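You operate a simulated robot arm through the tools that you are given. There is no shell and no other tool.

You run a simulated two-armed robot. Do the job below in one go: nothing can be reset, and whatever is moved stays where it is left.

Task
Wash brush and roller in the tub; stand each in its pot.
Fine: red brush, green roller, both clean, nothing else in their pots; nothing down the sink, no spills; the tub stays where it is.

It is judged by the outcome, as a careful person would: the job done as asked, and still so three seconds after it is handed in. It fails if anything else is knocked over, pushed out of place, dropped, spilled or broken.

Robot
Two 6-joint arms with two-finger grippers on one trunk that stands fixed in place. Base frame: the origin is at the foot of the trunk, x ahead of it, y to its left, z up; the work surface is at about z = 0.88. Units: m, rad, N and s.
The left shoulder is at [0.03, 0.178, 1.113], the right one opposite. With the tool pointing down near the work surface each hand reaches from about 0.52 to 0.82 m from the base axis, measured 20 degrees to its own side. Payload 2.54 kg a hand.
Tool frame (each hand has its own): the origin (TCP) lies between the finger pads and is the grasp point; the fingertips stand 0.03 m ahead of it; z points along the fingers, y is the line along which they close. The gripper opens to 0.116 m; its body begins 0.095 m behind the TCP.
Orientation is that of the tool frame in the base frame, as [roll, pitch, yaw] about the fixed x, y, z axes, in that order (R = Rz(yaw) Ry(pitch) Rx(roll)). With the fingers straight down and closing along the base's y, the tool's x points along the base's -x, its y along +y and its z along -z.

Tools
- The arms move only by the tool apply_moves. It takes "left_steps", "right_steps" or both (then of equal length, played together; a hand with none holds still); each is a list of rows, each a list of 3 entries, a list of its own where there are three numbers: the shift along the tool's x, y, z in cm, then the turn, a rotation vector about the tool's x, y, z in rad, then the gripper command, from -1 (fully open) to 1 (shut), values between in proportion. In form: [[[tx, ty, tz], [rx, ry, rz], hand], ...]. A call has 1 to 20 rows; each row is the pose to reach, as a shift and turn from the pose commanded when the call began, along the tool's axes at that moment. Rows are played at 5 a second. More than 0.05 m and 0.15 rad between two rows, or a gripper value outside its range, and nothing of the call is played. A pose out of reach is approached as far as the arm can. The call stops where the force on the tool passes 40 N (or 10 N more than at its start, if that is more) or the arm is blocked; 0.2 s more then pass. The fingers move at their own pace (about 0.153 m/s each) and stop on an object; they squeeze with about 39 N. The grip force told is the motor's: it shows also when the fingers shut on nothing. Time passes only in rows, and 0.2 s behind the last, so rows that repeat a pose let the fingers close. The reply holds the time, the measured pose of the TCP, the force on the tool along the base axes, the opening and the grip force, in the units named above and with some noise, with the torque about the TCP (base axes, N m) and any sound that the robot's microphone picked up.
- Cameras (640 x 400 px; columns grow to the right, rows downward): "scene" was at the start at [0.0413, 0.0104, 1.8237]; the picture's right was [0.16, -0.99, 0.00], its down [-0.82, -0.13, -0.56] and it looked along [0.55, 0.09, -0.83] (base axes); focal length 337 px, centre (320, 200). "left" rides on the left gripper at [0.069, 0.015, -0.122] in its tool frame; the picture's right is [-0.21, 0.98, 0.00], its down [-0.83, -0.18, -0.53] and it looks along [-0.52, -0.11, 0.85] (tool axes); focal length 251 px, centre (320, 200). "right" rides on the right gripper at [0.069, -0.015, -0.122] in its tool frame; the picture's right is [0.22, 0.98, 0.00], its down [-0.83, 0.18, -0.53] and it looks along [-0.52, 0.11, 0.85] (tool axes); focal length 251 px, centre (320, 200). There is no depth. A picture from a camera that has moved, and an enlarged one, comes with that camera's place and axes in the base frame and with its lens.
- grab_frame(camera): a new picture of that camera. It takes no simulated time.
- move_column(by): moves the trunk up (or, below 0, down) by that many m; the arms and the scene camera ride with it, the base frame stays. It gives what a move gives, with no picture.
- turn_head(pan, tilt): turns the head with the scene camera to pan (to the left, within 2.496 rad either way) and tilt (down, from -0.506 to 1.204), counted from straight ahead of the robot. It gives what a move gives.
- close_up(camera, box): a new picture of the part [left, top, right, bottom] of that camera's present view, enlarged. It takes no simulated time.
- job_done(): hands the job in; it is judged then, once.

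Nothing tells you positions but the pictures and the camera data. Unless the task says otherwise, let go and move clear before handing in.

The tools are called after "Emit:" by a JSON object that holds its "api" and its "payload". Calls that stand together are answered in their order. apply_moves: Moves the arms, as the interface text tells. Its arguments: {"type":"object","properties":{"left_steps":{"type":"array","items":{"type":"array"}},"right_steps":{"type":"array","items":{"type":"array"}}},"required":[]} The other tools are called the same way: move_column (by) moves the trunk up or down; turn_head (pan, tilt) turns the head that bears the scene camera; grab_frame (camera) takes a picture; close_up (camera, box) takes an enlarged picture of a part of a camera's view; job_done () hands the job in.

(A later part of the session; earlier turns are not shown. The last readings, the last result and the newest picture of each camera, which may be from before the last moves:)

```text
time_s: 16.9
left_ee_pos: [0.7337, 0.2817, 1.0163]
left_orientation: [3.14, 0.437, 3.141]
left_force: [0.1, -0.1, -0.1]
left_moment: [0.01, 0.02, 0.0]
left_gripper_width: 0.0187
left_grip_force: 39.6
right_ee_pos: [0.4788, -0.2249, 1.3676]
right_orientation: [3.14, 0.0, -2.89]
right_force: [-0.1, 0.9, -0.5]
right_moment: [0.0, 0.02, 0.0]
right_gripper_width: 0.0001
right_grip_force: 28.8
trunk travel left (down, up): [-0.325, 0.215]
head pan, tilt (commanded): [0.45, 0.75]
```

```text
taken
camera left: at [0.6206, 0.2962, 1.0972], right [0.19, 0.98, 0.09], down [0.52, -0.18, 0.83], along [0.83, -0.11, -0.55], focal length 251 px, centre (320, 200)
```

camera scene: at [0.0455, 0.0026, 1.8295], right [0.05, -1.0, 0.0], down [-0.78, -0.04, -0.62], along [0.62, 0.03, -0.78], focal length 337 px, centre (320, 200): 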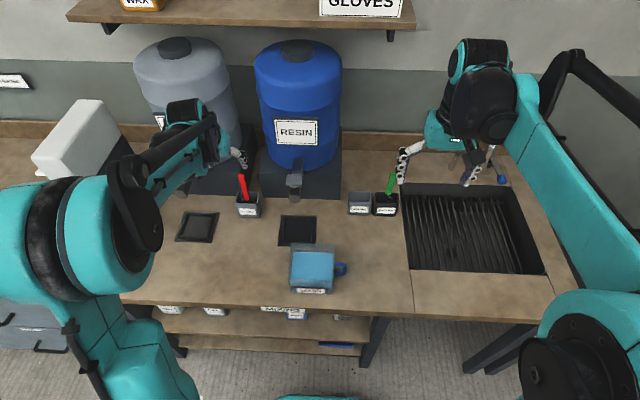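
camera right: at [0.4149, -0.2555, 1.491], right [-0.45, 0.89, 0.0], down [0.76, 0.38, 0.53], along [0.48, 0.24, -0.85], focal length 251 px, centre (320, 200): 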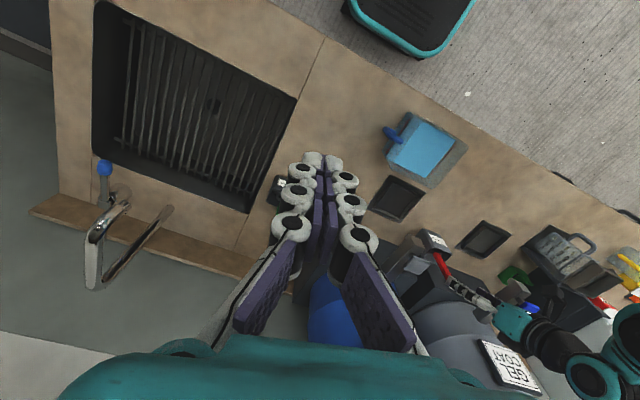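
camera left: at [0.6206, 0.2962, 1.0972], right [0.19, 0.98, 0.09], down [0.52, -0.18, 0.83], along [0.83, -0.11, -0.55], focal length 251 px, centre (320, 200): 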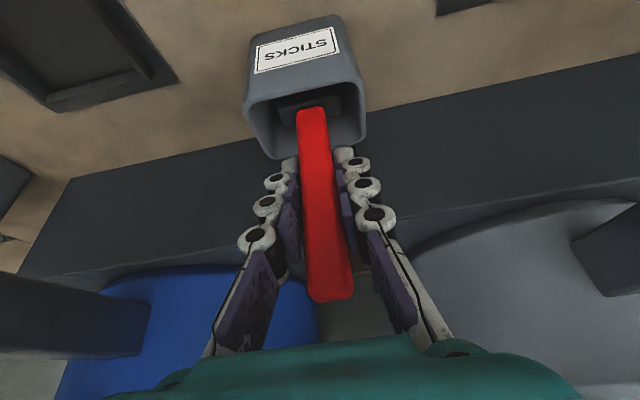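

The grip holds at 0.0187 m. I lift straight up out of the pot.

Emit:
{"api": "apply_moves", "payload": {"left_steps": [[[-0.42, 0, -0.91], [0, 0, 0], 1], [[-1.27, 0, -2.72], [0, 0, 0], 1], [[-2.11, 0, -4.53], [0, 0, 0], 1], [[-2.96, 0, -6.34], [0, 0, 0], 1], [[-3.8, 0, -8.16], [0, 0, 0], 1], [[-4.65, 0, -9.97], [0, 0, 0], 1], [[-5.49, 0, -11.78], [0, 0, 0], 1], [[-6.34, 0, -13.6], [0, 0, 0], 1], [[-6.34, 0, -13.6], [0, 0, 0], 1]]}}

Emit:
{"api": "grab_frame", "payload": {"camera": "left"}}

Emit:
{"api": "close_up", "payload": {"camera": "right", "box": [390, 200, 550, 310]}}

Emit:
{"api": "close_up", "payload": {"camera": "scene", "box": [280, 150, 440, 260]}}

```text
time_s: 18.9
left_ee_pos: [0.7327, 0.2814, 1.1691]
left_orientation: [3.141, 0.436, 3.141]
left_force: [0.6, 0.5, -0.4]
left_moment: [0.0, 0.0, -0.02]
left_gripper_width: 0.0187
left_grip_force: 38.9
right_ee_pos: [0.4795, -0.2238, 1.3682]
right_orientation: [-3.141, 0.001, -2.89]
right_force: [-0.9, -0.1, -0.8]
right_moment: [-0.01, 0.06, 0.0]
right_gripper_width: 0.0001
right_grip_force: 28.7
trunk travel left (down, up): [-0.325, 0.215]
head pan, tilt (commanded): [0.45, 0.75]
```

```text
taken
camera left: at [0.6205, 0.2961, 1.2494], right [0.19, 0.98, 0.09], down [0.52, -0.18, 0.83], along [0.83, -0.11, -0.55], focal length 251 px, centre (320, 200)
```

left: 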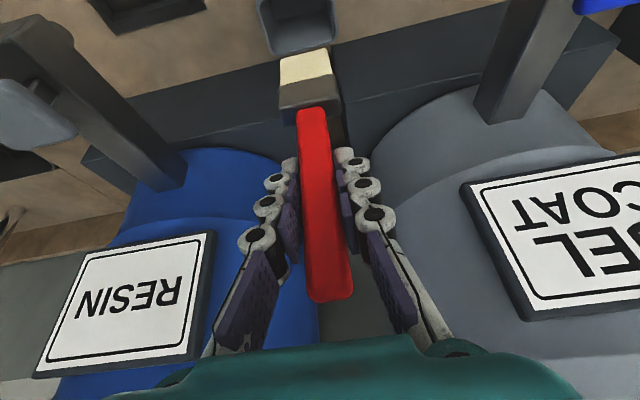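

```text
3.64 times, centred on (470, 255) of right
camera zoom: at [0.4156, -0.2552, 1.4909], right [-0.45, 0.89, 0.0], down [0.76, 0.38, 0.53], along [0.48, 0.24, -0.85], focal length 914 px, centre (-226, 0)
```

zoom: 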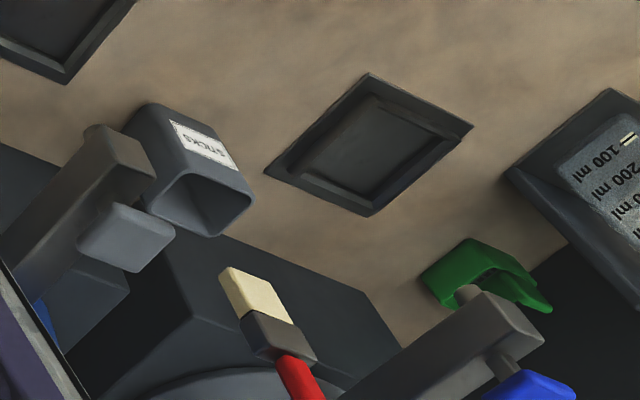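

```text
3.64 times, centred on (360, 205) of scene
camera zoom: at [0.0466, 0.0354, 1.8413], right [0.44, -0.9, 0.0], down [-0.61, -0.3, -0.73], along [0.66, 0.32, -0.68], focal length 1224 px, centre (174, 182)
```

zoom: 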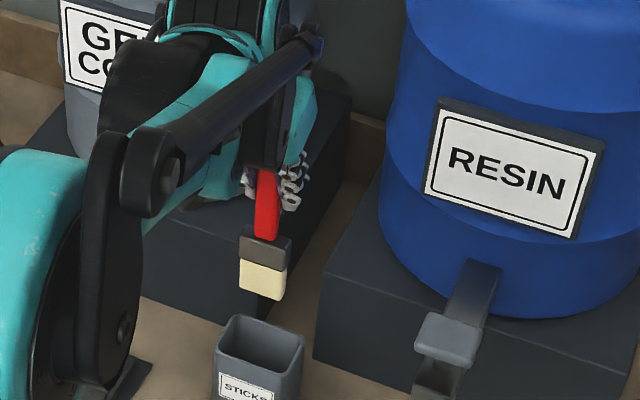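

The brush (grey ferrule, cream bristles) is out; its tip is about 0.133 m below the TCP. I carry it back and up, away from the taps, to above the tub, and shift the right hand aside.

Emit:
{"api": "apply_moves", "payload": {"left_steps": [[[1.36, 0, -2.42], [0, 0, 0], 1], [[2.73, 0, -4.85], [0, 0, 0], 1], [[4.09, 0, -7.27], [0, 0, 0], 1], [[5.46, 0, -9.7], [0, 0, 0], 1], [[6.82, 0, -12.12], [0, 0, 0], 1], [[7.58, -2.53, -13.33], [0, 0, 0], 1], [[8.34, -5.07, -14.54], [0, 0, 0], 1], [[9.1, -7.6, -15.76], [0, 0, 0], 1], [[9.86, -10.13, -16.97], [0, 0, 0], 1], [[10.61, -12.67, -18.18], [0, 0, 0], 1], [[11.37, -15.2, -19.39], [0, 0, 0], 1], [[12.13, -17.73, -20.61], [0, 0, 0], 1], [[12.89, -20.27, -21.82], [0, 0, 0], 1], [[13.65, -22.8, -23.03], [0, 0, 0], 1], [[13.65, -22.8, -23.03], [0, 0, 0], 1]], "right_steps": [[[0.2, -0.8, 0], [0, 0, 0.02], 1], [[0.4, -1.6, 0], [0, 0, 0.035], 1], [[0.6, -2.4, 0], [0, 0, 0.05], 1], [[0.8, -3.2, 0], [0, 0, 0.07], 1], [[1.0, -4.0, 0], [0, 0, 0.09], 1], [[1.2, -4.8, 0], [0, 0, 0.105], 1], [[1.4, -5.6, 0], [0, 0, 0.12], 1], [[1.6, -6.4, 0], [0, 0, 0.14], 1], [[1.8, -7.2, 0], [0, 0, 0.16], 1], [[2.0, -8.0, 0], [0, 0, 0.175], 1], [[2.3, -9.0, 0], [0, 0, 0.195], 1], [[2.6, -10.0, 0], [0, 0, 0.215], 1], [[2.8, -10.8, 0], [0, 0, 0.23], 1], [[3.0, -11.6, 0], [0, 0, 0.25], 1], [[3.0, -11.6, 0], [0, 0, 0.25], 1]]}}

Emit:
{"api": "turn_head", "payload": {"pan": 0.05, "tilt": 0.95}}

Emit:
{"api": "grab_frame", "payload": {"camera": "scene"}}

Emit:
{"api": "grab_frame", "payload": {"camera": "right"}}

Emit:
{"api": "grab_frame", "payload": {"camera": "left"}}

```text
time_s: 22.1
left_ee_pos: [0.5131, 0.0544, 1.3186]
left_orientation: [3.141, 0.436, -3.14]
left_force: [1.1, 0.2, -0.5]
left_moment: [-0.03, -0.01, -0.02]
left_gripper_width: 0.0188
left_grip_force: 39.0
right_ee_pos: [0.479, -0.3428, 1.369]
right_orientation: [3.141, -0.001, -3.142]
right_force: [0.3, -0.5, -0.2]
right_moment: [-0.03, 0.03, 0.01]
right_gripper_width: 0.0
right_grip_force: 28.5
trunk travel left (down, up): [-0.325, 0.215]
head pan, tilt (commanded): [0.45, 0.75]
```

```text
time_s: 23.0
left_ee_pos: [0.5135, 0.0545, 1.3186]
left_orientation: [3.141, 0.436, 3.141]
left_force: [-0.5, 0.3, -0.8]
left_moment: [0.01, 0.0, -0.01]
left_gripper_width: 0.0187
left_grip_force: 38.9
right_ee_pos: [0.4783, -0.3428, 1.3695]
right_orientation: [3.141, 0.0, 3.141]
right_force: [0.2, 0.2, 0.6]
right_moment: [0.0, -0.03, -0.01]
right_gripper_width: 0.0
right_grip_force: 29.1
trunk travel left (down, up): [-0.325, 0.215]
head pan, tilt (commanded): [0.051, 0.949]
```

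```text
taken
camera scene: at [0.0439, 0.0028, 1.8258], right [0.05, -1.0, 0.0], down [-0.81, -0.04, -0.58], along [0.58, 0.03, -0.81], focal length 337 px, centre (320, 200)
```

scene: 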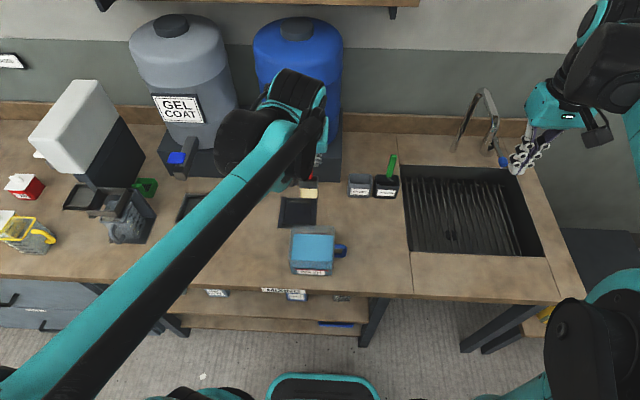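

```text
taken
camera right: at [0.4094, -0.3585, 1.4922], right [-0.22, 0.98, 0.0], down [0.83, 0.18, 0.53], along [0.52, 0.11, -0.85], focal length 251 px, centre (320, 200)
```

right: 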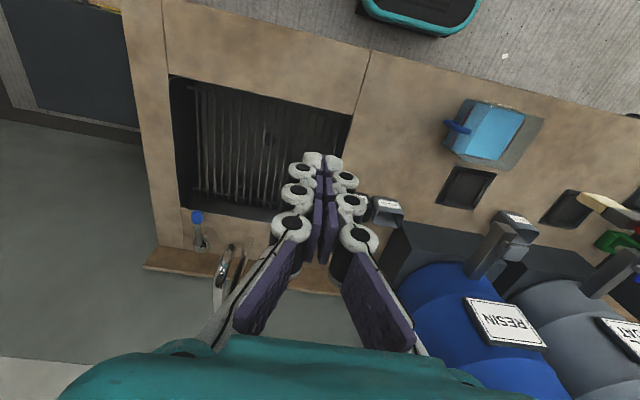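

```text
taken
camera left: at [0.4002, 0.0677, 1.3997], right [0.19, 0.98, 0.09], down [0.52, -0.18, 0.83], along [0.83, -0.11, -0.55], focal length 251 px, centre (320, 200)
```

left: 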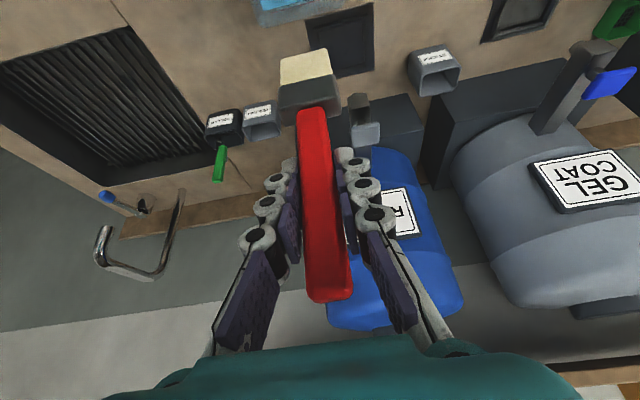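

The brush is held above the tub. I lower the trunk a bit so the arm can go down near the body, then check alignment.

Emit:
{"api": "move_column", "payload": {"by": -0.13}}

Emit:
{"api": "grab_frame", "payload": {"camera": "right"}}

Emit:
{"api": "grab_frame", "payload": {"camera": "scene"}}

```text
time_s: 24.6
left_ee_pos: [0.5135, 0.0536, 1.1893]
left_orientation: [3.14, 0.436, -3.14]
left_force: [0.4, -0.1, -0.6]
left_moment: [-0.01, 0.0, 0.0]
left_gripper_width: 0.0187
left_grip_force: 38.7
right_ee_pos: [0.4784, -0.3429, 1.2393]
right_orientation: [-3.141, -0.001, 3.141]
right_force: [-0.1, -0.3, -0.4]
right_moment: [-0.04, 0.01, -0.03]
right_gripper_width: 0.0
right_grip_force: 28.4
trunk travel left (down, up): [-0.195, 0.345]
head pan, tilt (commanded): [0.051, 0.949]
```

```text
taken
camera right: at [0.4093, -0.3585, 1.3625], right [-0.22, 0.98, 0.0], down [0.83, 0.18, 0.53], along [0.52, 0.11, -0.85], focal length 251 px, centre (320, 200)
```

right: 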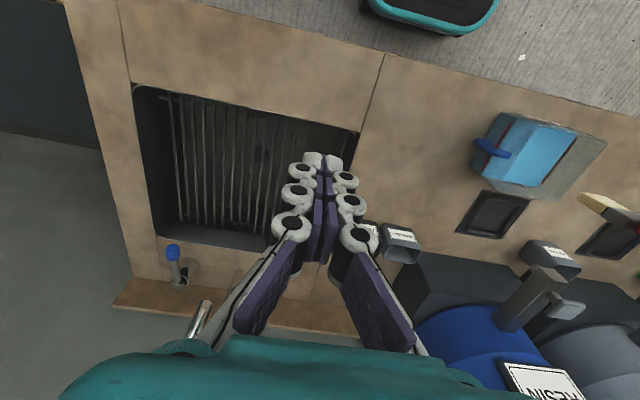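

```text
taken
camera scene: at [0.0438, 0.0028, 1.696], right [0.05, -1.0, 0.0], down [-0.81, -0.04, -0.58], along [0.58, 0.03, -0.81], focal length 337 px, centre (320, 200)
```

scene: 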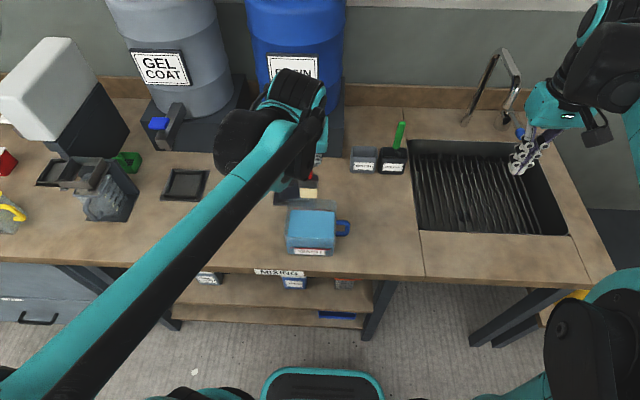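

Emit:
{"api": "close_up", "payload": {"camera": "scene", "box": [260, 170, 380, 265]}}

Emit:
{"api": "close_up", "payload": {"camera": "right", "box": [460, 90, 640, 230]}}

```text
4.21 times, centred on (320, 218) of scene
camera zoom: at [0.0438, 0.0028, 1.696], right [0.05, -1.0, 0.0], down [-0.81, -0.04, -0.58], along [0.58, 0.03, -0.81], focal length 1417 px, centre (320, 126)
```

zoom: 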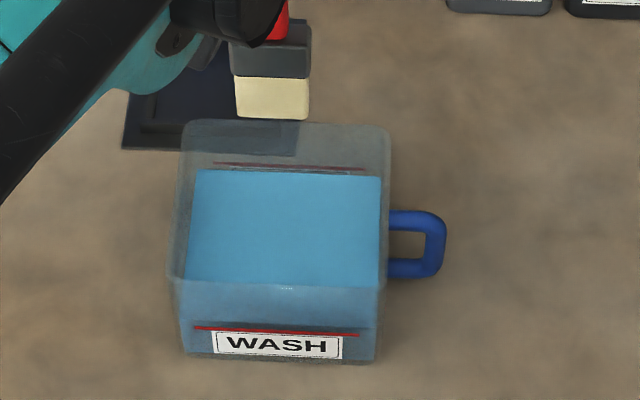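

```text
2.86 times, centred on (550, 160) of right
camera zoom: at [0.4093, -0.3585, 1.3625], right [-0.22, 0.98, 0.0], down [0.83, 0.18, 0.53], along [0.52, 0.11, -0.85], focal length 718 px, centre (-337, 314)
```

zoom: 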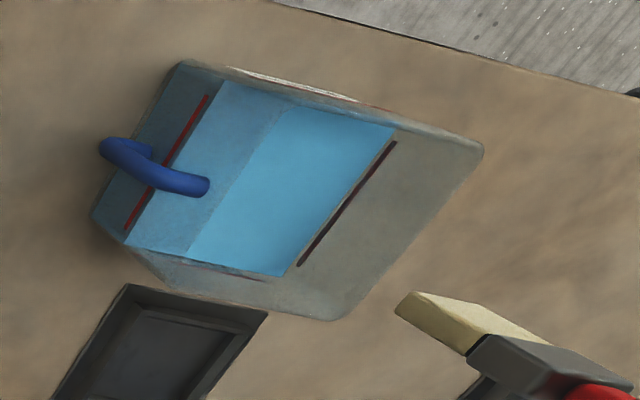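

Brush tip is centred above the tub (about (0.50, 0.05)), rim at z≈0.975. I lower it slowly into the liquid.

Emit:
{"api": "apply_moves", "payload": {"left_steps": [[[0.77, 0, 1.64], [0, 0, 0], 1], [[1.53, 0, 3.28], [0, 0, 0], 1], [[2.3, 0, 4.92], [0, 0, 0], 1], [[3.06, 0, 6.56], [0, 0, 0], 1], [[3.83, 0, 8.21], [0, 0, 0], 1], [[4.6, 0, 9.85], [0, 0, 0], 1], [[5.2, 0, 11.15], [0, 0, 0], 1], [[5.7, 0, 12.22], [0, 0, 0], 1], [[6.2, 0, 13.29], [0, 0, 0], 1], [[6.6, 0, 14.15], [0, 0, 0], 1], [[6.89, 0, 14.77], [0, 0, 0], 1], [[6.89, 0, 14.77], [0, 0, 0], 1]]}}

Emit:
{"api": "close_up", "payload": {"camera": "scene", "box": [240, 150, 380, 265]}}

Emit:
{"api": "close_up", "payload": {"camera": "right", "box": [440, 60, 640, 230]}}

Emit:
{"api": "grab_frame", "payload": {"camera": "left"}}

```text
time_s: 27.2
left_ee_pos: [0.5138, 0.0548, 1.0263]
left_orientation: [-3.141, 0.436, -3.14]
left_force: [0.0, -0.6, -1.0]
left_moment: [0.01, -0.01, 0.03]
left_gripper_width: 0.0187
left_grip_force: 39.1
right_ee_pos: [0.4787, -0.3436, 1.2392]
right_orientation: [3.141, 0.0, -3.141]
right_force: [-0.4, 0.2, -0.7]
right_moment: [0.02, 0.02, 0.0]
right_gripper_width: 0.0
right_grip_force: 28.3
trunk travel left (down, up): [-0.195, 0.345]
head pan, tilt (commanded): [0.051, 0.949]
```

```text
3.48 times, centred on (310, 208) of scene
camera zoom: at [0.0437, 0.0028, 1.6958], right [0.05, -1.0, 0.0], down [-0.81, -0.04, -0.58], along [0.58, 0.03, -0.81], focal length 1171 px, centre (355, 174)
```

zoom: 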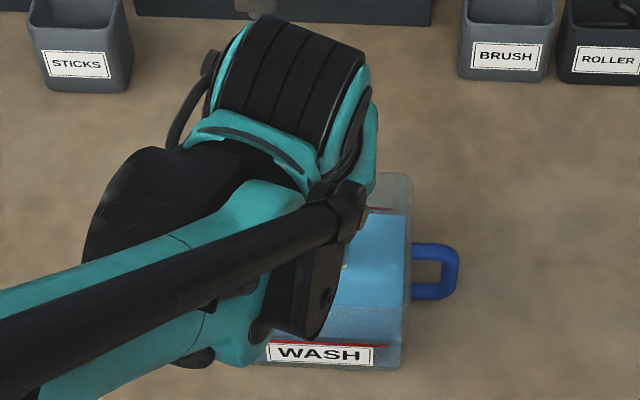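

```text
2.35 times, centred on (540, 145) of right
camera zoom: at [0.4093, -0.3585, 1.3623], right [-0.22, 0.98, 0.0], down [0.83, 0.18, 0.53], along [0.52, 0.11, -0.85], focal length 592 px, centre (-198, 329)
```

zoom: 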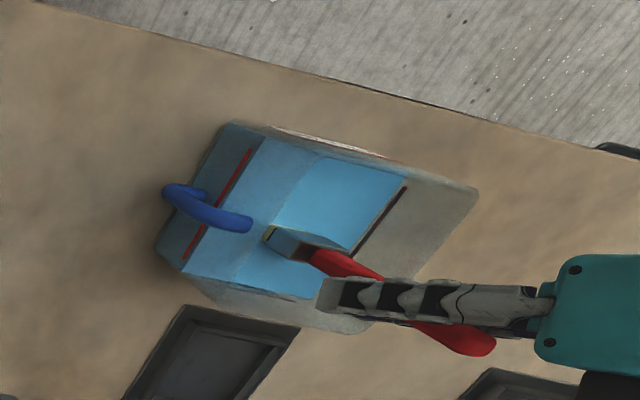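

```text
taken
camera left: at [0.4, 0.0682, 1.1072], right [0.19, 0.98, 0.09], down [0.52, -0.18, 0.83], along [0.83, -0.11, -0.55], focal length 251 px, centre (320, 200)
```

left: 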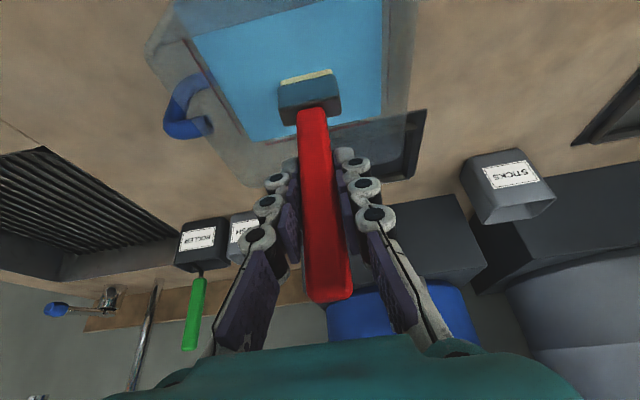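

Emit:
{"api": "close_up", "payload": {"camera": "left", "box": [250, 40, 380, 140]}}

Emit:
{"api": "close_up", "payload": {"camera": "right", "box": [500, 100, 600, 180]}}

```text
4.00 times, centred on (315, 90) of left
camera zoom: at [0.4, 0.0682, 1.1072], right [0.19, 0.98, 0.09], down [0.52, -0.18, 0.83], along [0.83, -0.11, -0.55], focal length 1006 px, centre (340, 640)
```

zoom: 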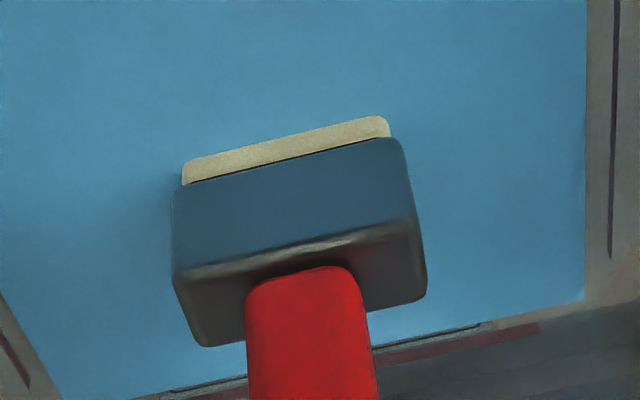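

```text
5.00 times, centred on (550, 140) of right
camera zoom: at [0.4093, -0.3585, 1.3623], right [-0.22, 0.98, 0.0], down [0.83, 0.18, 0.53], along [0.52, 0.11, -0.85], focal length 1257 px, centre (-830, 500)
```

zoom: 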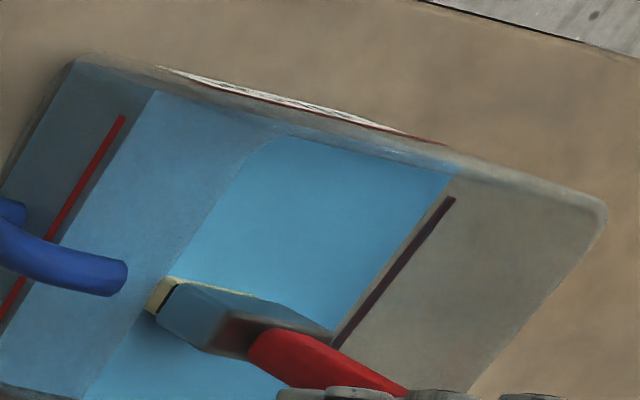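

The water line is just below the ferrule, with a thin strip of bristle still dry. I go a few millimetres deeper, feeling for the floor.

Emit:
{"api": "apply_moves", "payload": {"left_steps": [[[0.06, 0, 0.14], [0, 0, 0], 1], [[0.13, 0, 0.27], [0, 0, 0], 1], [[0.17, 0, 0.36], [0, 0, 0], 1], [[0.17, 0, 0.36], [0, 0, 0], 1]]}}

Emit:
{"api": "close_up", "payload": {"camera": "left", "box": [250, 40, 380, 140]}}

```text
time_s: 28.2
left_ee_pos: [0.5129, 0.0537, 1.0224]
left_orientation: [-3.142, 0.436, 3.139]
left_force: [-0.3, 0.3, -1.0]
left_moment: [0.0, 0.01, -0.02]
left_gripper_width: 0.0189
left_grip_force: 38.8
right_ee_pos: [0.479, -0.3433, 1.2386]
right_orientation: [3.141, -0.001, 3.142]
right_force: [0.7, 0.6, -0.3]
right_moment: [0.04, 0.01, -0.03]
right_gripper_width: 0.0
right_grip_force: 28.6
trunk travel left (down, up): [-0.195, 0.345]
head pan, tilt (commanded): [0.051, 0.949]
```

```text
4.00 times, centred on (315, 90) of left
camera zoom: at [0.4003, 0.0678, 1.1029], right [0.19, 0.98, 0.09], down [0.52, -0.18, 0.83], along [0.83, -0.11, -0.55], focal length 1006 px, centre (340, 640)
```

zoom: 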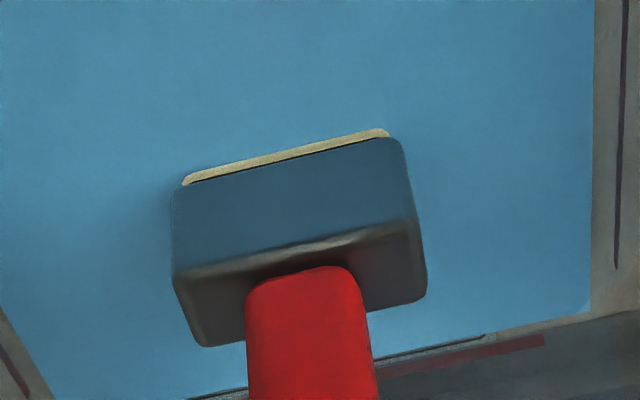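

Emit:
{"api": "apply_moves", "payload": {"left_steps": [[[0.06, 0, 0.14], [0, 0, 0], 1], [[0.13, 0, 0.27], [0, 0, 0], 1], [[0.17, 0, 0.36], [0, 0, 0], 1], [[0.17, 0, 0.36], [0, 0, 0], 1]]}}

Emit:
{"api": "close_up", "payload": {"camera": "left", "box": [250, 40, 380, 140]}}

```text
time_s: 29.2
left_ee_pos: [0.5136, 0.053, 1.0176]
left_orientation: [-3.14, 0.437, 3.141]
left_force: [-0.1, -0.4, 0.5]
left_moment: [0.04, 0.0, 0.03]
left_gripper_width: 0.0188
left_grip_force: 39.3
right_ee_pos: [0.4789, -0.3429, 1.239]
right_orientation: [3.141, 0.001, -3.141]
right_force: [-0.3, -0.3, 0.9]
right_moment: [0.02, -0.01, 0.01]
right_gripper_width: 0.0
right_grip_force: 28.6
trunk travel left (down, up): [-0.195, 0.345]
head pan, tilt (commanded): [0.051, 0.949]
```

```text
4.00 times, centred on (315, 90) of left
camera zoom: at [0.3999, 0.0682, 1.0984], right [0.19, 0.98, 0.09], down [0.52, -0.18, 0.83], along [0.83, -0.11, -0.55], focal length 1006 px, centre (340, 640)
```

zoom: 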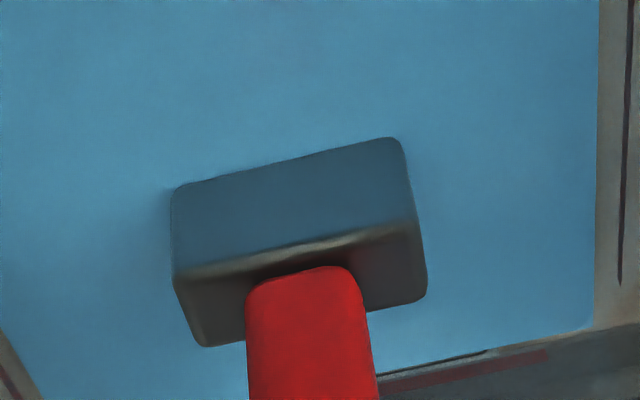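

The bristles are fully under and nothing touches. Now I swish it gently, side to side and fore and aft, well clear of the walls.

Emit:
{"api": "apply_moves", "payload": {"left_steps": [[[0, 1, 0], [0, 0, 0], 1], [[0, 2, 0], [0, 0, 0], 1], [[0, 1, 0], [0, 0, 0], 1], [[0, 0, 0], [0, 0, 0], 1], [[0, -1, 0], [0, 0, 0], 1], [[0, -2, 0], [0, 0, 0], 1], [[0, -1, 0], [0, 0, 0], 1], [[0, 0, 0], [0, 0, 0], 1], [[-0.73, 0, 0.34], [0, 0, 0], 1], [[0, 0, 0], [0, 0, 0], 1], [[0.91, 0, -0.42], [0, 0, 0], 1], [[1.81, 0, -0.85], [0, 0, 0], 1], [[0.91, 0, -0.42], [0, 0, 0], 1], [[0, 0, 0], [0, 0, 0], 1], [[0, 1, 0], [0, 0, 0], 1], [[0, 2, 0], [0, 0, 0], 1], [[0, 1, 0], [0, 0, 0], 1], [[0, -1, 0], [0, 0, 0], 1], [[0, -2, 0], [0, 0, 0], 1], [[0, 0, 0], [0, 0, 0], 1]]}}

Emit:
{"api": "apply_moves", "payload": {"left_steps": [[[0, 1, 0], [0, 0, 0], 1], [[0, 2, 0], [0, 0, 0], 1], [[0, 1, 0], [0, 0, 0], 1], [[0, 0, 0], [0, 0, 0], 1], [[0, -1, 0], [0, 0, 0], 1], [[0, -2, 0], [0, 0, 0], 1], [[0, -1, 0], [0, 0, 0], 1], [[0, 0, 0], [0, 0, 0], 1], [[-0.73, 0, 0.34], [0, 0, 0], 1], [[0, 0, 0], [0, 0, 0], 1], [[0.91, 0, -0.42], [0, 0, 0], 1], [[1.81, 0, -0.85], [0, 0, 0], 1], [[0.91, 0, -0.42], [0, 0, 0], 1], [[0, 0, 0], [0, 0, 0], 1], [[0, 1, 0], [0, 0, 0], 1], [[0, 2, 0], [0, 0, 0], 1], [[0, 1, 0], [0, 0, 0], 1], [[0, -1, 0], [0, 0, 0], 1], [[0, -2, 0], [0, 0, 0], 1], [[0, 0, 0], [0, 0, 0], 1]]}}

Emit:
{"api": "grab_frame", "payload": {"camera": "left"}}

Emit:
{"api": "close_up", "payload": {"camera": "right", "box": [440, 60, 640, 230]}}

```text
time_s: 33.4
left_ee_pos: [0.5131, 0.053, 1.0181]
left_orientation: [-3.14, 0.438, -3.14]
left_force: [0.4, -0.6, -0.2]
left_moment: [-0.02, -0.01, -0.02]
left_gripper_width: 0.0186
left_grip_force: 39.0
right_ee_pos: [0.479, -0.3416, 1.2399]
right_orientation: [-3.141, 0.0, -3.141]
right_force: [-1.1, 0.4, -0.3]
right_moment: [-0.04, 0.01, 0.02]
right_gripper_width: 0.0
right_grip_force: 28.7
trunk travel left (down, up): [-0.195, 0.345]
head pan, tilt (commanded): [0.051, 0.949]
```

```text
time_s: 37.6
left_ee_pos: [0.5156, 0.0554, 1.0189]
left_orientation: [-3.141, 0.435, -3.139]
left_force: [0.1, 1.1, -0.5]
left_moment: [-0.02, -0.01, -0.06]
left_gripper_width: 0.019
left_grip_force: 39.4
right_ee_pos: [0.4799, -0.3416, 1.2394]
right_orientation: [3.14, 0.0, 3.141]
right_force: [0.1, 0.8, 0.4]
right_moment: [0.0, 0.03, -0.05]
right_gripper_width: 0.0
right_grip_force: 27.8
trunk travel left (down, up): [-0.195, 0.345]
head pan, tilt (commanded): [0.051, 0.949]
```

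```text
taken
camera left: at [0.401, 0.0692, 1.0989], right [0.19, 0.98, 0.09], down [0.52, -0.18, 0.83], along [0.83, -0.11, -0.55], focal length 251 px, centre (320, 200)
```

left: 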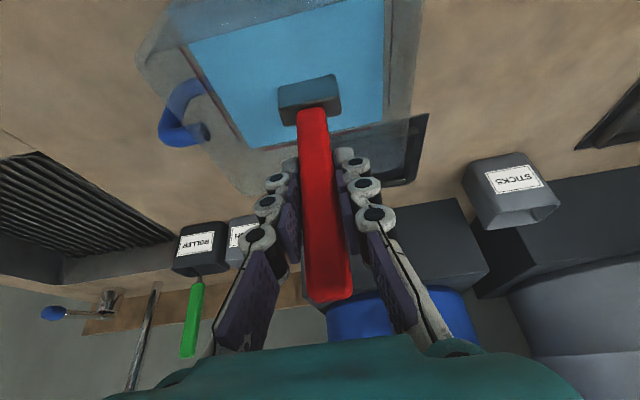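

```text
2.35 times, centred on (540, 145) of right
camera zoom: at [0.4093, -0.3575, 1.3625], right [-0.22, 0.98, 0.0], down [0.83, 0.18, 0.53], along [0.52, 0.11, -0.85], focal length 592 px, centre (-198, 329)
```

zoom: 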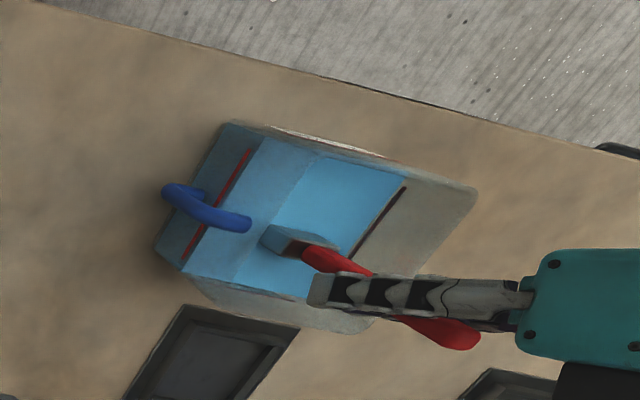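

I raise it a little, still inside the tub, to let it drain and look at the bristles.

Emit:
{"api": "apply_moves", "payload": {"left_steps": [[[-0.42, 0, -0.91], [0, 0, 0], 1], [[-0.85, 0, -1.81], [0, 0, 0], 1], [[-1.27, 0, -2.72], [0, 0, 0], 1], [[-1.69, 0, -3.63], [0, 0, 0], 1], [[-2.11, 0, -4.53], [0, 0, 0], 1], [[-2.54, 0, -5.44], [0, 0, 0], 1], [[-2.54, 0, -5.44], [0, 0, 0], 1], [[-2.54, 0, -5.44], [0, 0, 0], 1], [[-2.54, 0, -5.44], [0, 0, 0], 1], [[-2.54, 0, -5.44], [0, 0, 0], 1], [[-2.54, 0, -5.44], [0, 0, 0], 1], [[-2.54, 0, -5.44], [0, 0, 0], 1]]}}

Emit:
{"api": "close_up", "payload": {"camera": "left", "box": [230, 20, 400, 140]}}

Emit:
{"api": "close_up", "payload": {"camera": "right", "box": [440, 60, 640, 230]}}

```text
time_s: 40.2
left_ee_pos: [0.5124, 0.0538, 1.0774]
left_orientation: [-3.141, 0.437, -3.141]
left_force: [0.8, -0.5, -0.5]
left_moment: [-0.03, -0.01, 0.0]
left_gripper_width: 0.0186
left_grip_force: 39.6
right_ee_pos: [0.4786, -0.3439, 1.2391]
right_orientation: [-3.141, 0.0, 3.141]
right_force: [-0.7, -0.2, 0.6]
right_moment: [-0.03, -0.04, -0.01]
right_gripper_width: 0.0
right_grip_force: 28.6
trunk travel left (down, up): [-0.195, 0.345]
head pan, tilt (commanded): [0.051, 0.949]
```

```text
3.33 times, centred on (315, 80) of left
camera zoom: at [0.3998, 0.0675, 1.1587], right [0.19, 0.98, 0.09], down [0.52, -0.18, 0.83], along [0.83, -0.11, -0.55], focal length 838 px, centre (337, 600)
```

zoom: 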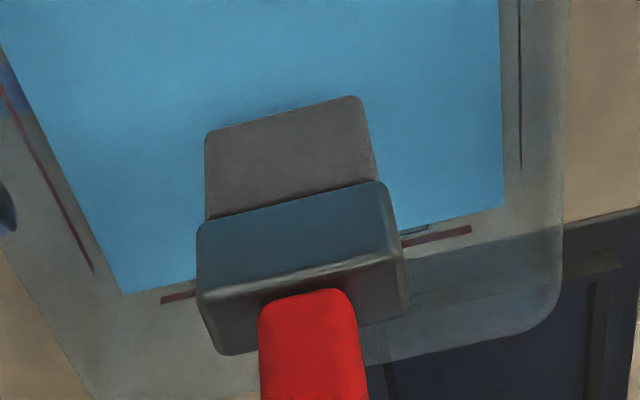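

```text
2.35 times, centred on (540, 145) of right
camera zoom: at [0.4094, -0.3585, 1.3622], right [-0.22, 0.98, 0.0], down [0.83, 0.18, 0.53], along [0.52, 0.12, -0.85], focal length 592 px, centre (-198, 329)
```

zoom: 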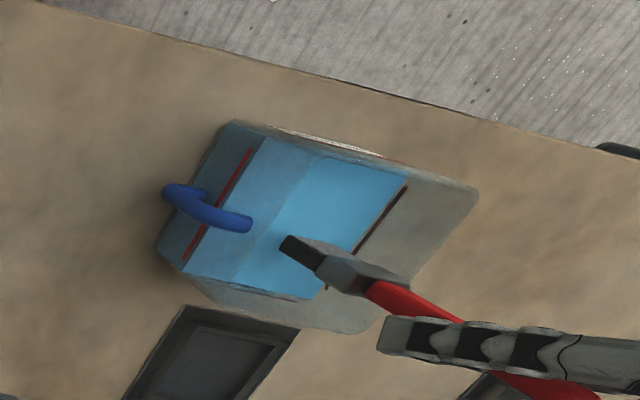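

The cream coating is gone and the bristles now look grey. I'll dip and swish once more and compare the colour to be sure.

Emit:
{"api": "apply_moves", "payload": {"left_steps": [[[0.6, 0, 1.3], [0, 0, 0], 1], [[1.2, 0, 2.6], [0, 0, 0], 1], [[1.8, 0, 3.9], [0, 0, 0], 1], [[2.2, 0, 4.8], [0, 0, 0], 1], [[2.5, 0, 5.35], [0, 0, 0], 1], [[2.5, 1.2, 5.35], [0, 0, 0], 1], [[2.5, 2.2, 5.35], [0, 0, 0], 1], [[2.5, 1, 5.35], [0, 0, 0], 1], [[2.5, -1, 5.35], [0, 0, 0], 1], [[2.5, -2.2, 5.35], [0, 0, 0], 1], [[2.5, -1, 5.35], [0, 0, 0], 1], [[2.5, 1, 5.35], [0, 0, 0], 1], [[2.5, 2.2, 5.35], [0, 0, 0], 1], [[2.5, 1, 5.35], [0, 0, 0], 1], [[2.5, -1, 5.35], [0, 0, 0], 1], [[2.5, -2.2, 5.35], [0, 0, 0], 1], [[2.5, -1, 5.35], [0, 0, 0], 1], [[2.5, 0, 5.35], [0, 0, 0], 1]]}}

Emit:
{"api": "apply_moves", "payload": {"left_steps": [[[-0.42, 0, -0.91], [0, 0, 0], 1], [[-0.85, 0, -1.81], [0, 0, 0], 1], [[-1.27, 0, -2.72], [0, 0, 0], 1], [[-1.69, 0, -3.63], [0, 0, 0], 1], [[-2.11, 0, -4.53], [0, 0, 0], 1], [[-2.54, 0, -5.44], [0, 0, 0], 1], [[-2.96, 0, -6.34], [0, 0, 0], 1], [[-2.96, 0, -6.34], [0, 0, 0], 1], [[-2.96, 0, -6.34], [0, 0, 0], 1], [[-2.96, 0, -6.34], [0, 0, 0], 1], [[-2.96, 0, -6.34], [0, 0, 0], 1], [[-2.96, 0, -6.34], [0, 0, 0], 1], [[-2.96, 0, -6.34], [0, 0, 0], 1], [[-2.96, 0, -6.34], [0, 0, 0], 1], [[-2.96, 0, -6.34], [0, 0, 0], 1], [[-2.96, 0, -6.34], [0, 0, 0], 1], [[-2.96, 0, -6.34], [0, 0, 0], 1], [[-2.96, 0, -6.34], [0, 0, 0], 1], [[-2.96, 0, -6.34], [0, 0, 0], 1], [[-2.96, 0, -6.34], [0, 0, 0], 1]]}}

Emit:
{"api": "close_up", "payload": {"camera": "left", "box": [230, 20, 400, 140]}}

Emit:
{"api": "close_up", "payload": {"camera": "right", "box": [440, 60, 640, 230]}}

```text
time_s: 44.0
left_ee_pos: [0.5126, 0.0539, 1.0185]
left_orientation: [-3.14, 0.436, 3.142]
left_force: [-0.3, -0.3, -0.5]
left_moment: [0.0, -0.03, 0.01]
left_gripper_width: 0.0189
left_grip_force: 38.2
right_ee_pos: [0.4787, -0.3426, 1.239]
right_orientation: [-3.141, 0.002, -3.142]
right_force: [-0.6, 0.1, 0.2]
right_moment: [-0.02, 0.01, 0.0]
right_gripper_width: 0.0
right_grip_force: 28.7
trunk travel left (down, up): [-0.195, 0.345]
head pan, tilt (commanded): [0.051, 0.949]
```

```text
time_s: 48.2
left_ee_pos: [0.5122, 0.0532, 1.0882]
left_orientation: [3.141, 0.434, -3.141]
left_force: [1.0, 1.2, -0.7]
left_moment: [0.02, 0.02, -0.02]
left_gripper_width: 0.0187
left_grip_force: 38.8
right_ee_pos: [0.4788, -0.3429, 1.2379]
right_orientation: [-3.141, 0.0, -3.141]
right_force: [0.3, -0.8, -0.2]
right_moment: [-0.01, -0.02, 0.01]
right_gripper_width: 0.0
right_grip_force: 28.7
trunk travel left (down, up): [-0.195, 0.345]
head pan, tilt (commanded): [0.051, 0.949]
```

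```text
3.33 times, centred on (315, 80) of left
camera zoom: at [0.3993, 0.0681, 1.1691], right [0.19, 0.98, 0.09], down [0.52, -0.18, 0.83], along [0.83, -0.11, -0.55], focal length 838 px, centre (337, 600)
```

zoom: 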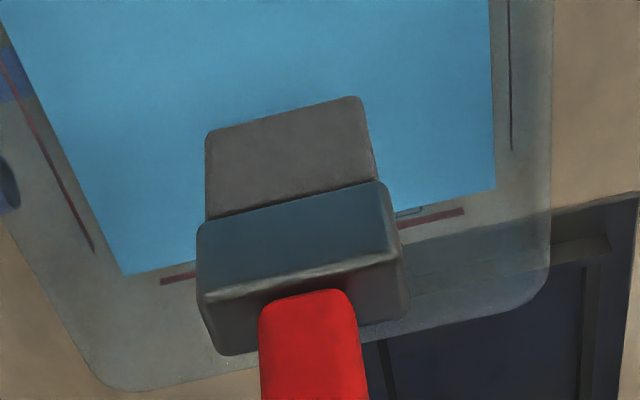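

```text
2.35 times, centred on (540, 145) of right
camera zoom: at [0.4094, -0.3585, 1.3622], right [-0.22, 0.98, 0.0], down [0.83, 0.18, 0.53], along [0.52, 0.12, -0.85], focal length 592 px, centre (-198, 329)
```

zoom: 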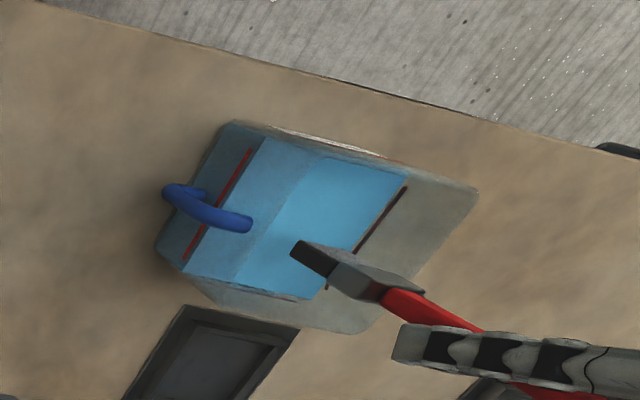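

Same grey colour, so the brush is clean, and it has drained over the tub. I raise the trunk again and carry it to above the BRUSH pot.

Emit:
{"api": "move_column", "payload": {"by": 0.15}}

Emit:
{"api": "apply_moves", "payload": {"left_steps": [[[-0.73, -2.42, 0.34], [0, 0, 0], 1], [[-1.45, -4.83, 0.68], [0, 0, 0], 1], [[-2.18, -7.25, 1.02], [0, 0, 0], 1], [[-2.9, -9.67, 1.35], [0, 0, 0], 1], [[-3.63, -12.08, 1.69], [0, 0, 0], 1], [[-4.35, -14.5, 2.03], [0, 0, 0], 1], [[-6.31, -14.5, 3.74], [0, 0, 0], 1], [[-8.27, -14.5, 5.46], [0, 0, 0], 1], [[-10.23, -14.5, 7.17], [0, 0, 0], 1], [[-12.19, -14.5, 8.89], [0, 0, 0], 1], [[-14.15, -14.5, 10.6], [0, 0, 0], 1], [[-16.11, -14.5, 12.31], [0, 0, 0], 1], [[-18.07, -14.5, 14.03], [0, 0, 0], 1], [[-19.0, -14.5, 14.8], [0, 0, 0], 1], [[-19.0, -14.5, 14.8], [0, 0, 0], 1]]}}

Emit:
{"api": "grab_frame", "payload": {"camera": "scene"}}

Emit:
{"api": "grab_frame", "payload": {"camera": "left"}}

Emit:
{"api": "grab_frame", "payload": {"camera": "right"}}

```text
time_s: 49.9
left_ee_pos: [0.5126, 0.0547, 1.2385]
left_orientation: [3.142, 0.438, 3.141]
left_force: [0.1, 0.1, -0.7]
left_moment: [0.03, 0.04, 0.02]
left_gripper_width: 0.0187
left_grip_force: 39.2
right_ee_pos: [0.4792, -0.3437, 1.3884]
right_orientation: [-3.141, 0.0, 3.141]
right_force: [-0.1, -1.1, -1.0]
right_moment: [0.0, -0.01, 0.04]
right_gripper_width: 0.0001
right_grip_force: 28.3
trunk travel left (down, up): [-0.345, 0.195]
head pan, tilt (commanded): [0.051, 0.949]
```

```text
time_s: 53.1
left_ee_pos: [0.7455, -0.0896, 1.1831]
left_orientation: [3.141, 0.435, 3.141]
left_force: [0.3, 0.4, -1.0]
left_moment: [0.03, -0.03, 0.01]
left_gripper_width: 0.0188
left_grip_force: 38.9
right_ee_pos: [0.4774, -0.343, 1.3869]
right_orientation: [-3.141, 0.001, -3.14]
right_force: [-0.5, 0.1, 0.1]
right_moment: [-0.01, 0.0, 0.0]
right_gripper_width: 0.0
right_grip_force: 27.9
trunk travel left (down, up): [-0.345, 0.195]
head pan, tilt (commanded): [0.051, 0.949]
```

```text
taken
camera scene: at [0.0437, 0.0028, 1.8458], right [0.05, -1.0, 0.0], down [-0.81, -0.04, -0.58], along [0.58, 0.03, -0.81], focal length 337 px, centre (320, 200)
```

scene: 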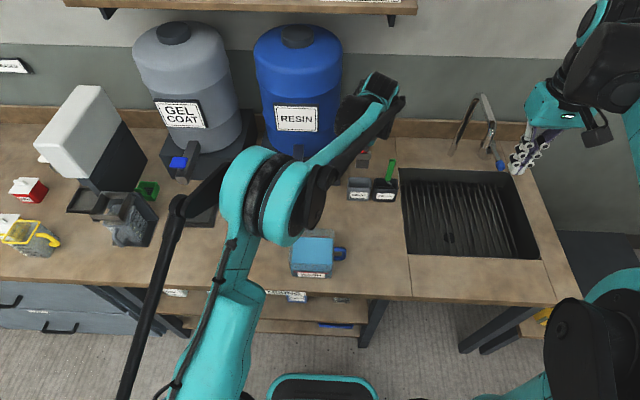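

```text
taken
camera left: at [0.6332, -0.0767, 1.2649], right [0.19, 0.98, 0.09], down [0.52, -0.18, 0.83], along [0.83, -0.11, -0.55], focal length 251 px, centre (320, 200)
```

left: 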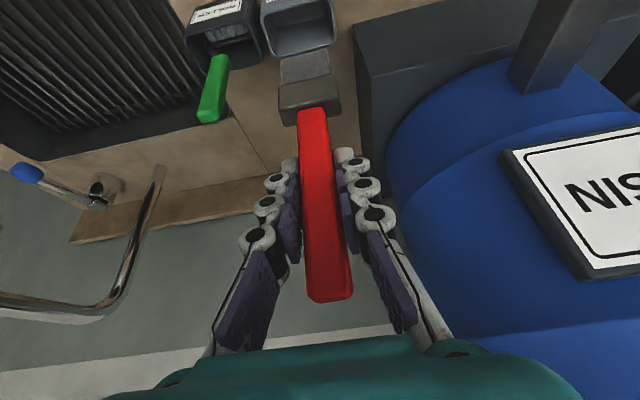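

```text
taken
camera right: at [0.4093, -0.3584, 1.5123], right [-0.22, 0.98, 0.0], down [0.83, 0.18, 0.53], along [0.52, 0.11, -0.85], focal length 251 px, centre (320, 200)
```

right: 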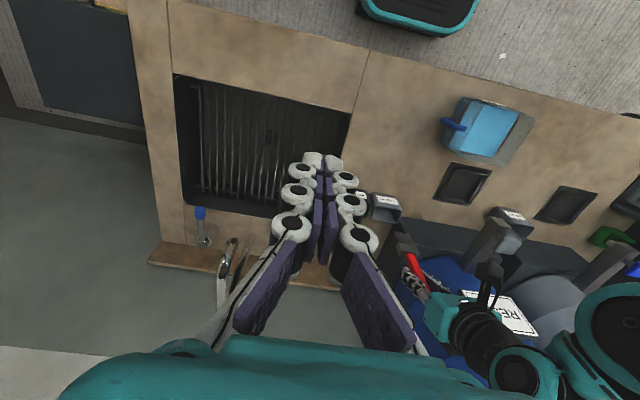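

Emit:
{"api": "close_up", "payload": {"camera": "left", "box": [180, 0, 380, 130]}}

Emit:
{"api": "close_up", "payload": {"camera": "scene", "box": [330, 140, 430, 215]}}

Emit:
{"api": "close_up", "payload": {"camera": "right", "box": [350, 170, 450, 300]}}

```text
3.08 times, centred on (280, 65) of left
camera zoom: at [0.6332, -0.0767, 1.2649], right [0.19, 0.98, 0.09], down [0.52, -0.18, 0.83], along [0.83, -0.11, -0.55], focal length 774 px, centre (443, 615)
```

zoom: 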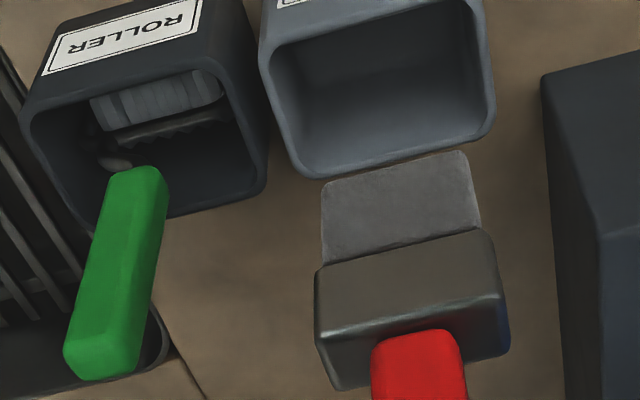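

```text
5.33 times, centred on (380, 178) of scene
camera zoom: at [0.0437, 0.0028, 1.8458], right [0.05, -1.0, 0.0], down [-0.81, -0.04, -0.58], along [0.58, 0.03, -0.81], focal length 1795 px, centre (0, 320)
```

zoom: 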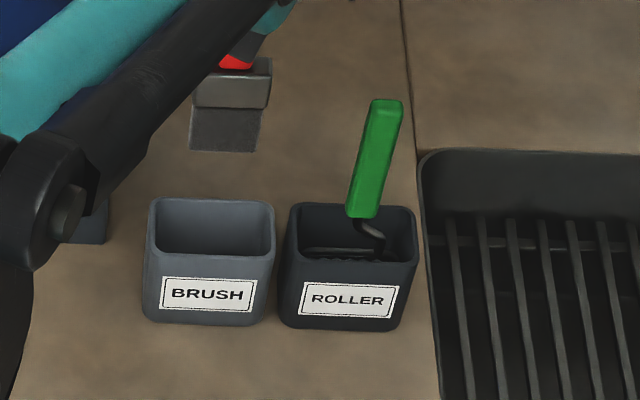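

```text
3.08 times, centred on (400, 235) of right
camera zoom: at [0.4093, -0.3584, 1.5123], right [-0.22, 0.98, 0.0], down [0.83, 0.18, 0.53], along [0.52, 0.11, -0.85], focal length 774 px, centre (74, 92)
```

zoom: 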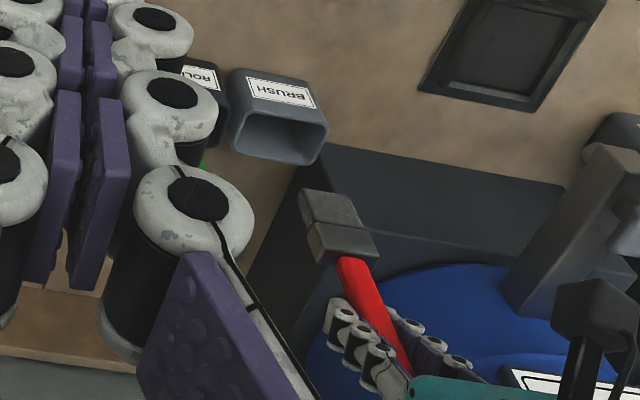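

Pot rim: x 0.738–0.783, centre about (0.760, −0.095), rim z 0.954; the brush tip centre is right under the TCP. I align over the pot just above the rim and check.

Emit:
{"api": "apply_moves", "payload": {"left_steps": [[[0.5, -0.15, 2.0], [0, 0, 0], 1], [[1.0, -0.3, 4.0], [0, 0, 0], 1], [[1.6, -0.4, 6.0], [0, 0, 0], 1], [[2.0, -0.5, 7.3], [0, 0, 0], 1], [[2.2, -0.5, 8.1], [0, 0, 0], 1], [[2.2, -0.5, 8.1], [0, 0, 0], 1]]}}

Emit:
{"api": "close_up", "payload": {"camera": "left", "box": [180, 0, 400, 140]}}

Emit:
{"api": "close_up", "payload": {"camera": "scene", "box": [330, 140, 430, 215]}}

Emit:
{"api": "close_up", "payload": {"camera": "right", "box": [350, 170, 450, 300]}}

```text
time_s: 54.5
left_ee_pos: [0.7624, -0.0964, 1.1012]
left_orientation: [3.141, 0.436, -3.141]
left_force: [0.1, -0.5, -1.4]
left_moment: [0.02, -0.03, 0.05]
left_gripper_width: 0.0186
left_grip_force: 38.5
right_ee_pos: [0.4785, -0.3432, 1.3889]
right_orientation: [3.141, 0.0, -3.14]
right_force: [0.4, 0.4, 0.4]
right_moment: [0.02, -0.03, 0.01]
right_gripper_width: 0.0
right_grip_force: 28.6
trunk travel left (down, up): [-0.345, 0.195]
head pan, tilt (commanded): [0.051, 0.949]
```

```text
2.86 times, centred on (290, 70) of left
camera zoom: at [0.6493, -0.0828, 1.1821], right [0.19, 0.98, 0.09], down [0.52, -0.18, 0.83], along [0.83, -0.11, -0.55], focal length 718 px, centre (406, 571)
```

zoom: 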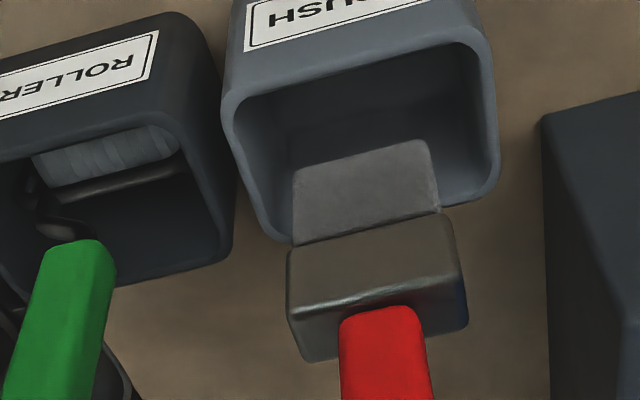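

```text
5.33 times, centred on (380, 178) of scene
camera zoom: at [0.044, 0.0026, 1.8458], right [0.05, -1.0, 0.0], down [-0.81, -0.04, -0.58], along [0.58, 0.03, -0.81], focal length 1795 px, centre (0, 320)
```

zoom: 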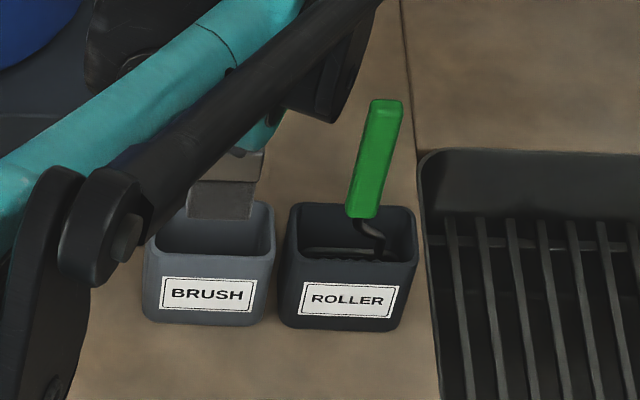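

```text
3.08 times, centred on (400, 235) of right
camera zoom: at [0.4095, -0.3586, 1.5122], right [-0.22, 0.98, 0.0], down [0.83, 0.18, 0.53], along [0.52, 0.12, -0.85], focal length 774 px, centre (74, 92)
```

zoom: 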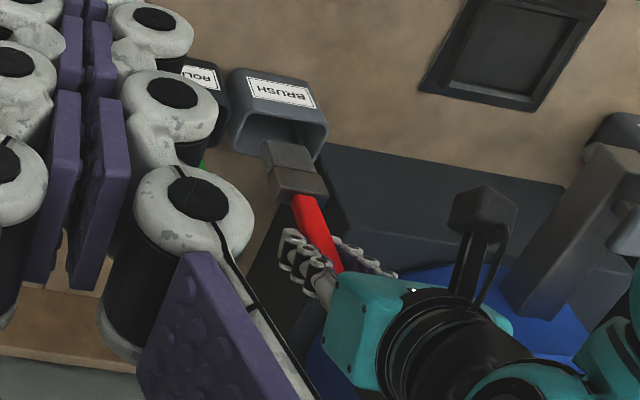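

Well aligned, within a few millimetres; I apply a small correction and lower the brush into the pot.

Emit:
{"api": "apply_moves", "payload": {"left_steps": [[[0.6, 0.3, 1.1], [0, 0, 0], 1], [[1.2, 0.3, 2.35], [0, 0, 0], 1], [[1.8, 0.3, 3.6], [0, 0, 0], 1], [[2.4, 0.3, 4.85], [0, 0, 0], 1], [[2.9, 0.3, 5.9], [0, 0, 0], 1], [[3.3, 0.3, 6.7], [0, 0, 0], 1], [[3.6, 0.3, 7.26], [0, 0, 0], 1], [[3.6, 0.3, 7.26], [0, 0, 0], 1]]}}

Emit:
{"api": "close_up", "payload": {"camera": "left", "box": [180, 0, 400, 140]}}

Emit:
{"api": "close_up", "payload": {"camera": "scene", "box": [330, 140, 430, 215]}}

```text
time_s: 56.3
left_ee_pos: [0.7595, -0.0923, 1.0186]
left_orientation: [3.141, 0.438, -3.14]
left_force: [0.3, 0.5, 0.2]
left_moment: [0.0, 0.0, -0.03]
left_gripper_width: 0.0192
left_grip_force: 39.0
right_ee_pos: [0.4784, -0.3434, 1.3884]
right_orientation: [-3.141, 0.0, 3.141]
right_force: [0.2, 0.4, -0.7]
right_moment: [0.0, 0.05, 0.01]
right_gripper_width: 0.0
right_grip_force: 29.3
trunk travel left (down, up): [-0.345, 0.195]
head pan, tilt (commanded): [0.051, 0.949]
```

```text
2.86 times, centred on (290, 70) of left
camera zoom: at [0.6468, -0.079, 1.1], right [0.19, 0.98, 0.09], down [0.52, -0.18, 0.83], along [0.83, -0.11, -0.55], focal length 718 px, centre (406, 571)
```

zoom: 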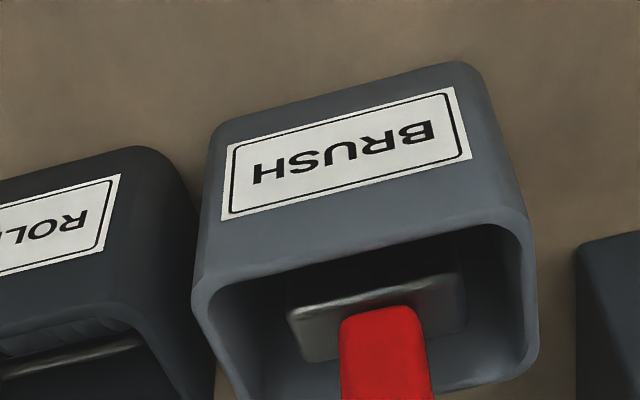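

```text
5.33 times, centred on (380, 178) of scene
camera zoom: at [0.044, 0.0026, 1.8458], right [0.05, -1.0, 0.0], down [-0.81, -0.04, -0.58], along [0.58, 0.03, -0.81], focal length 1795 px, centre (0, 320)
```

zoom: 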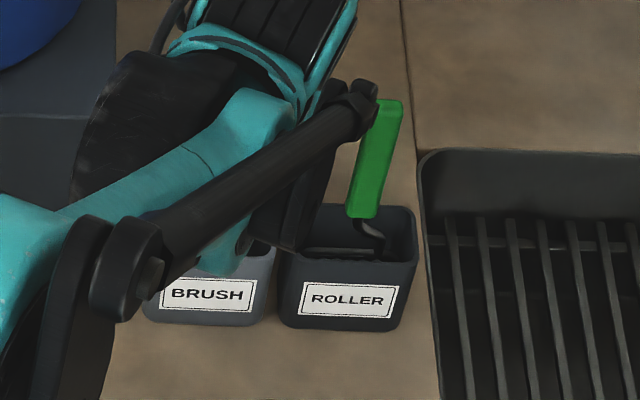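

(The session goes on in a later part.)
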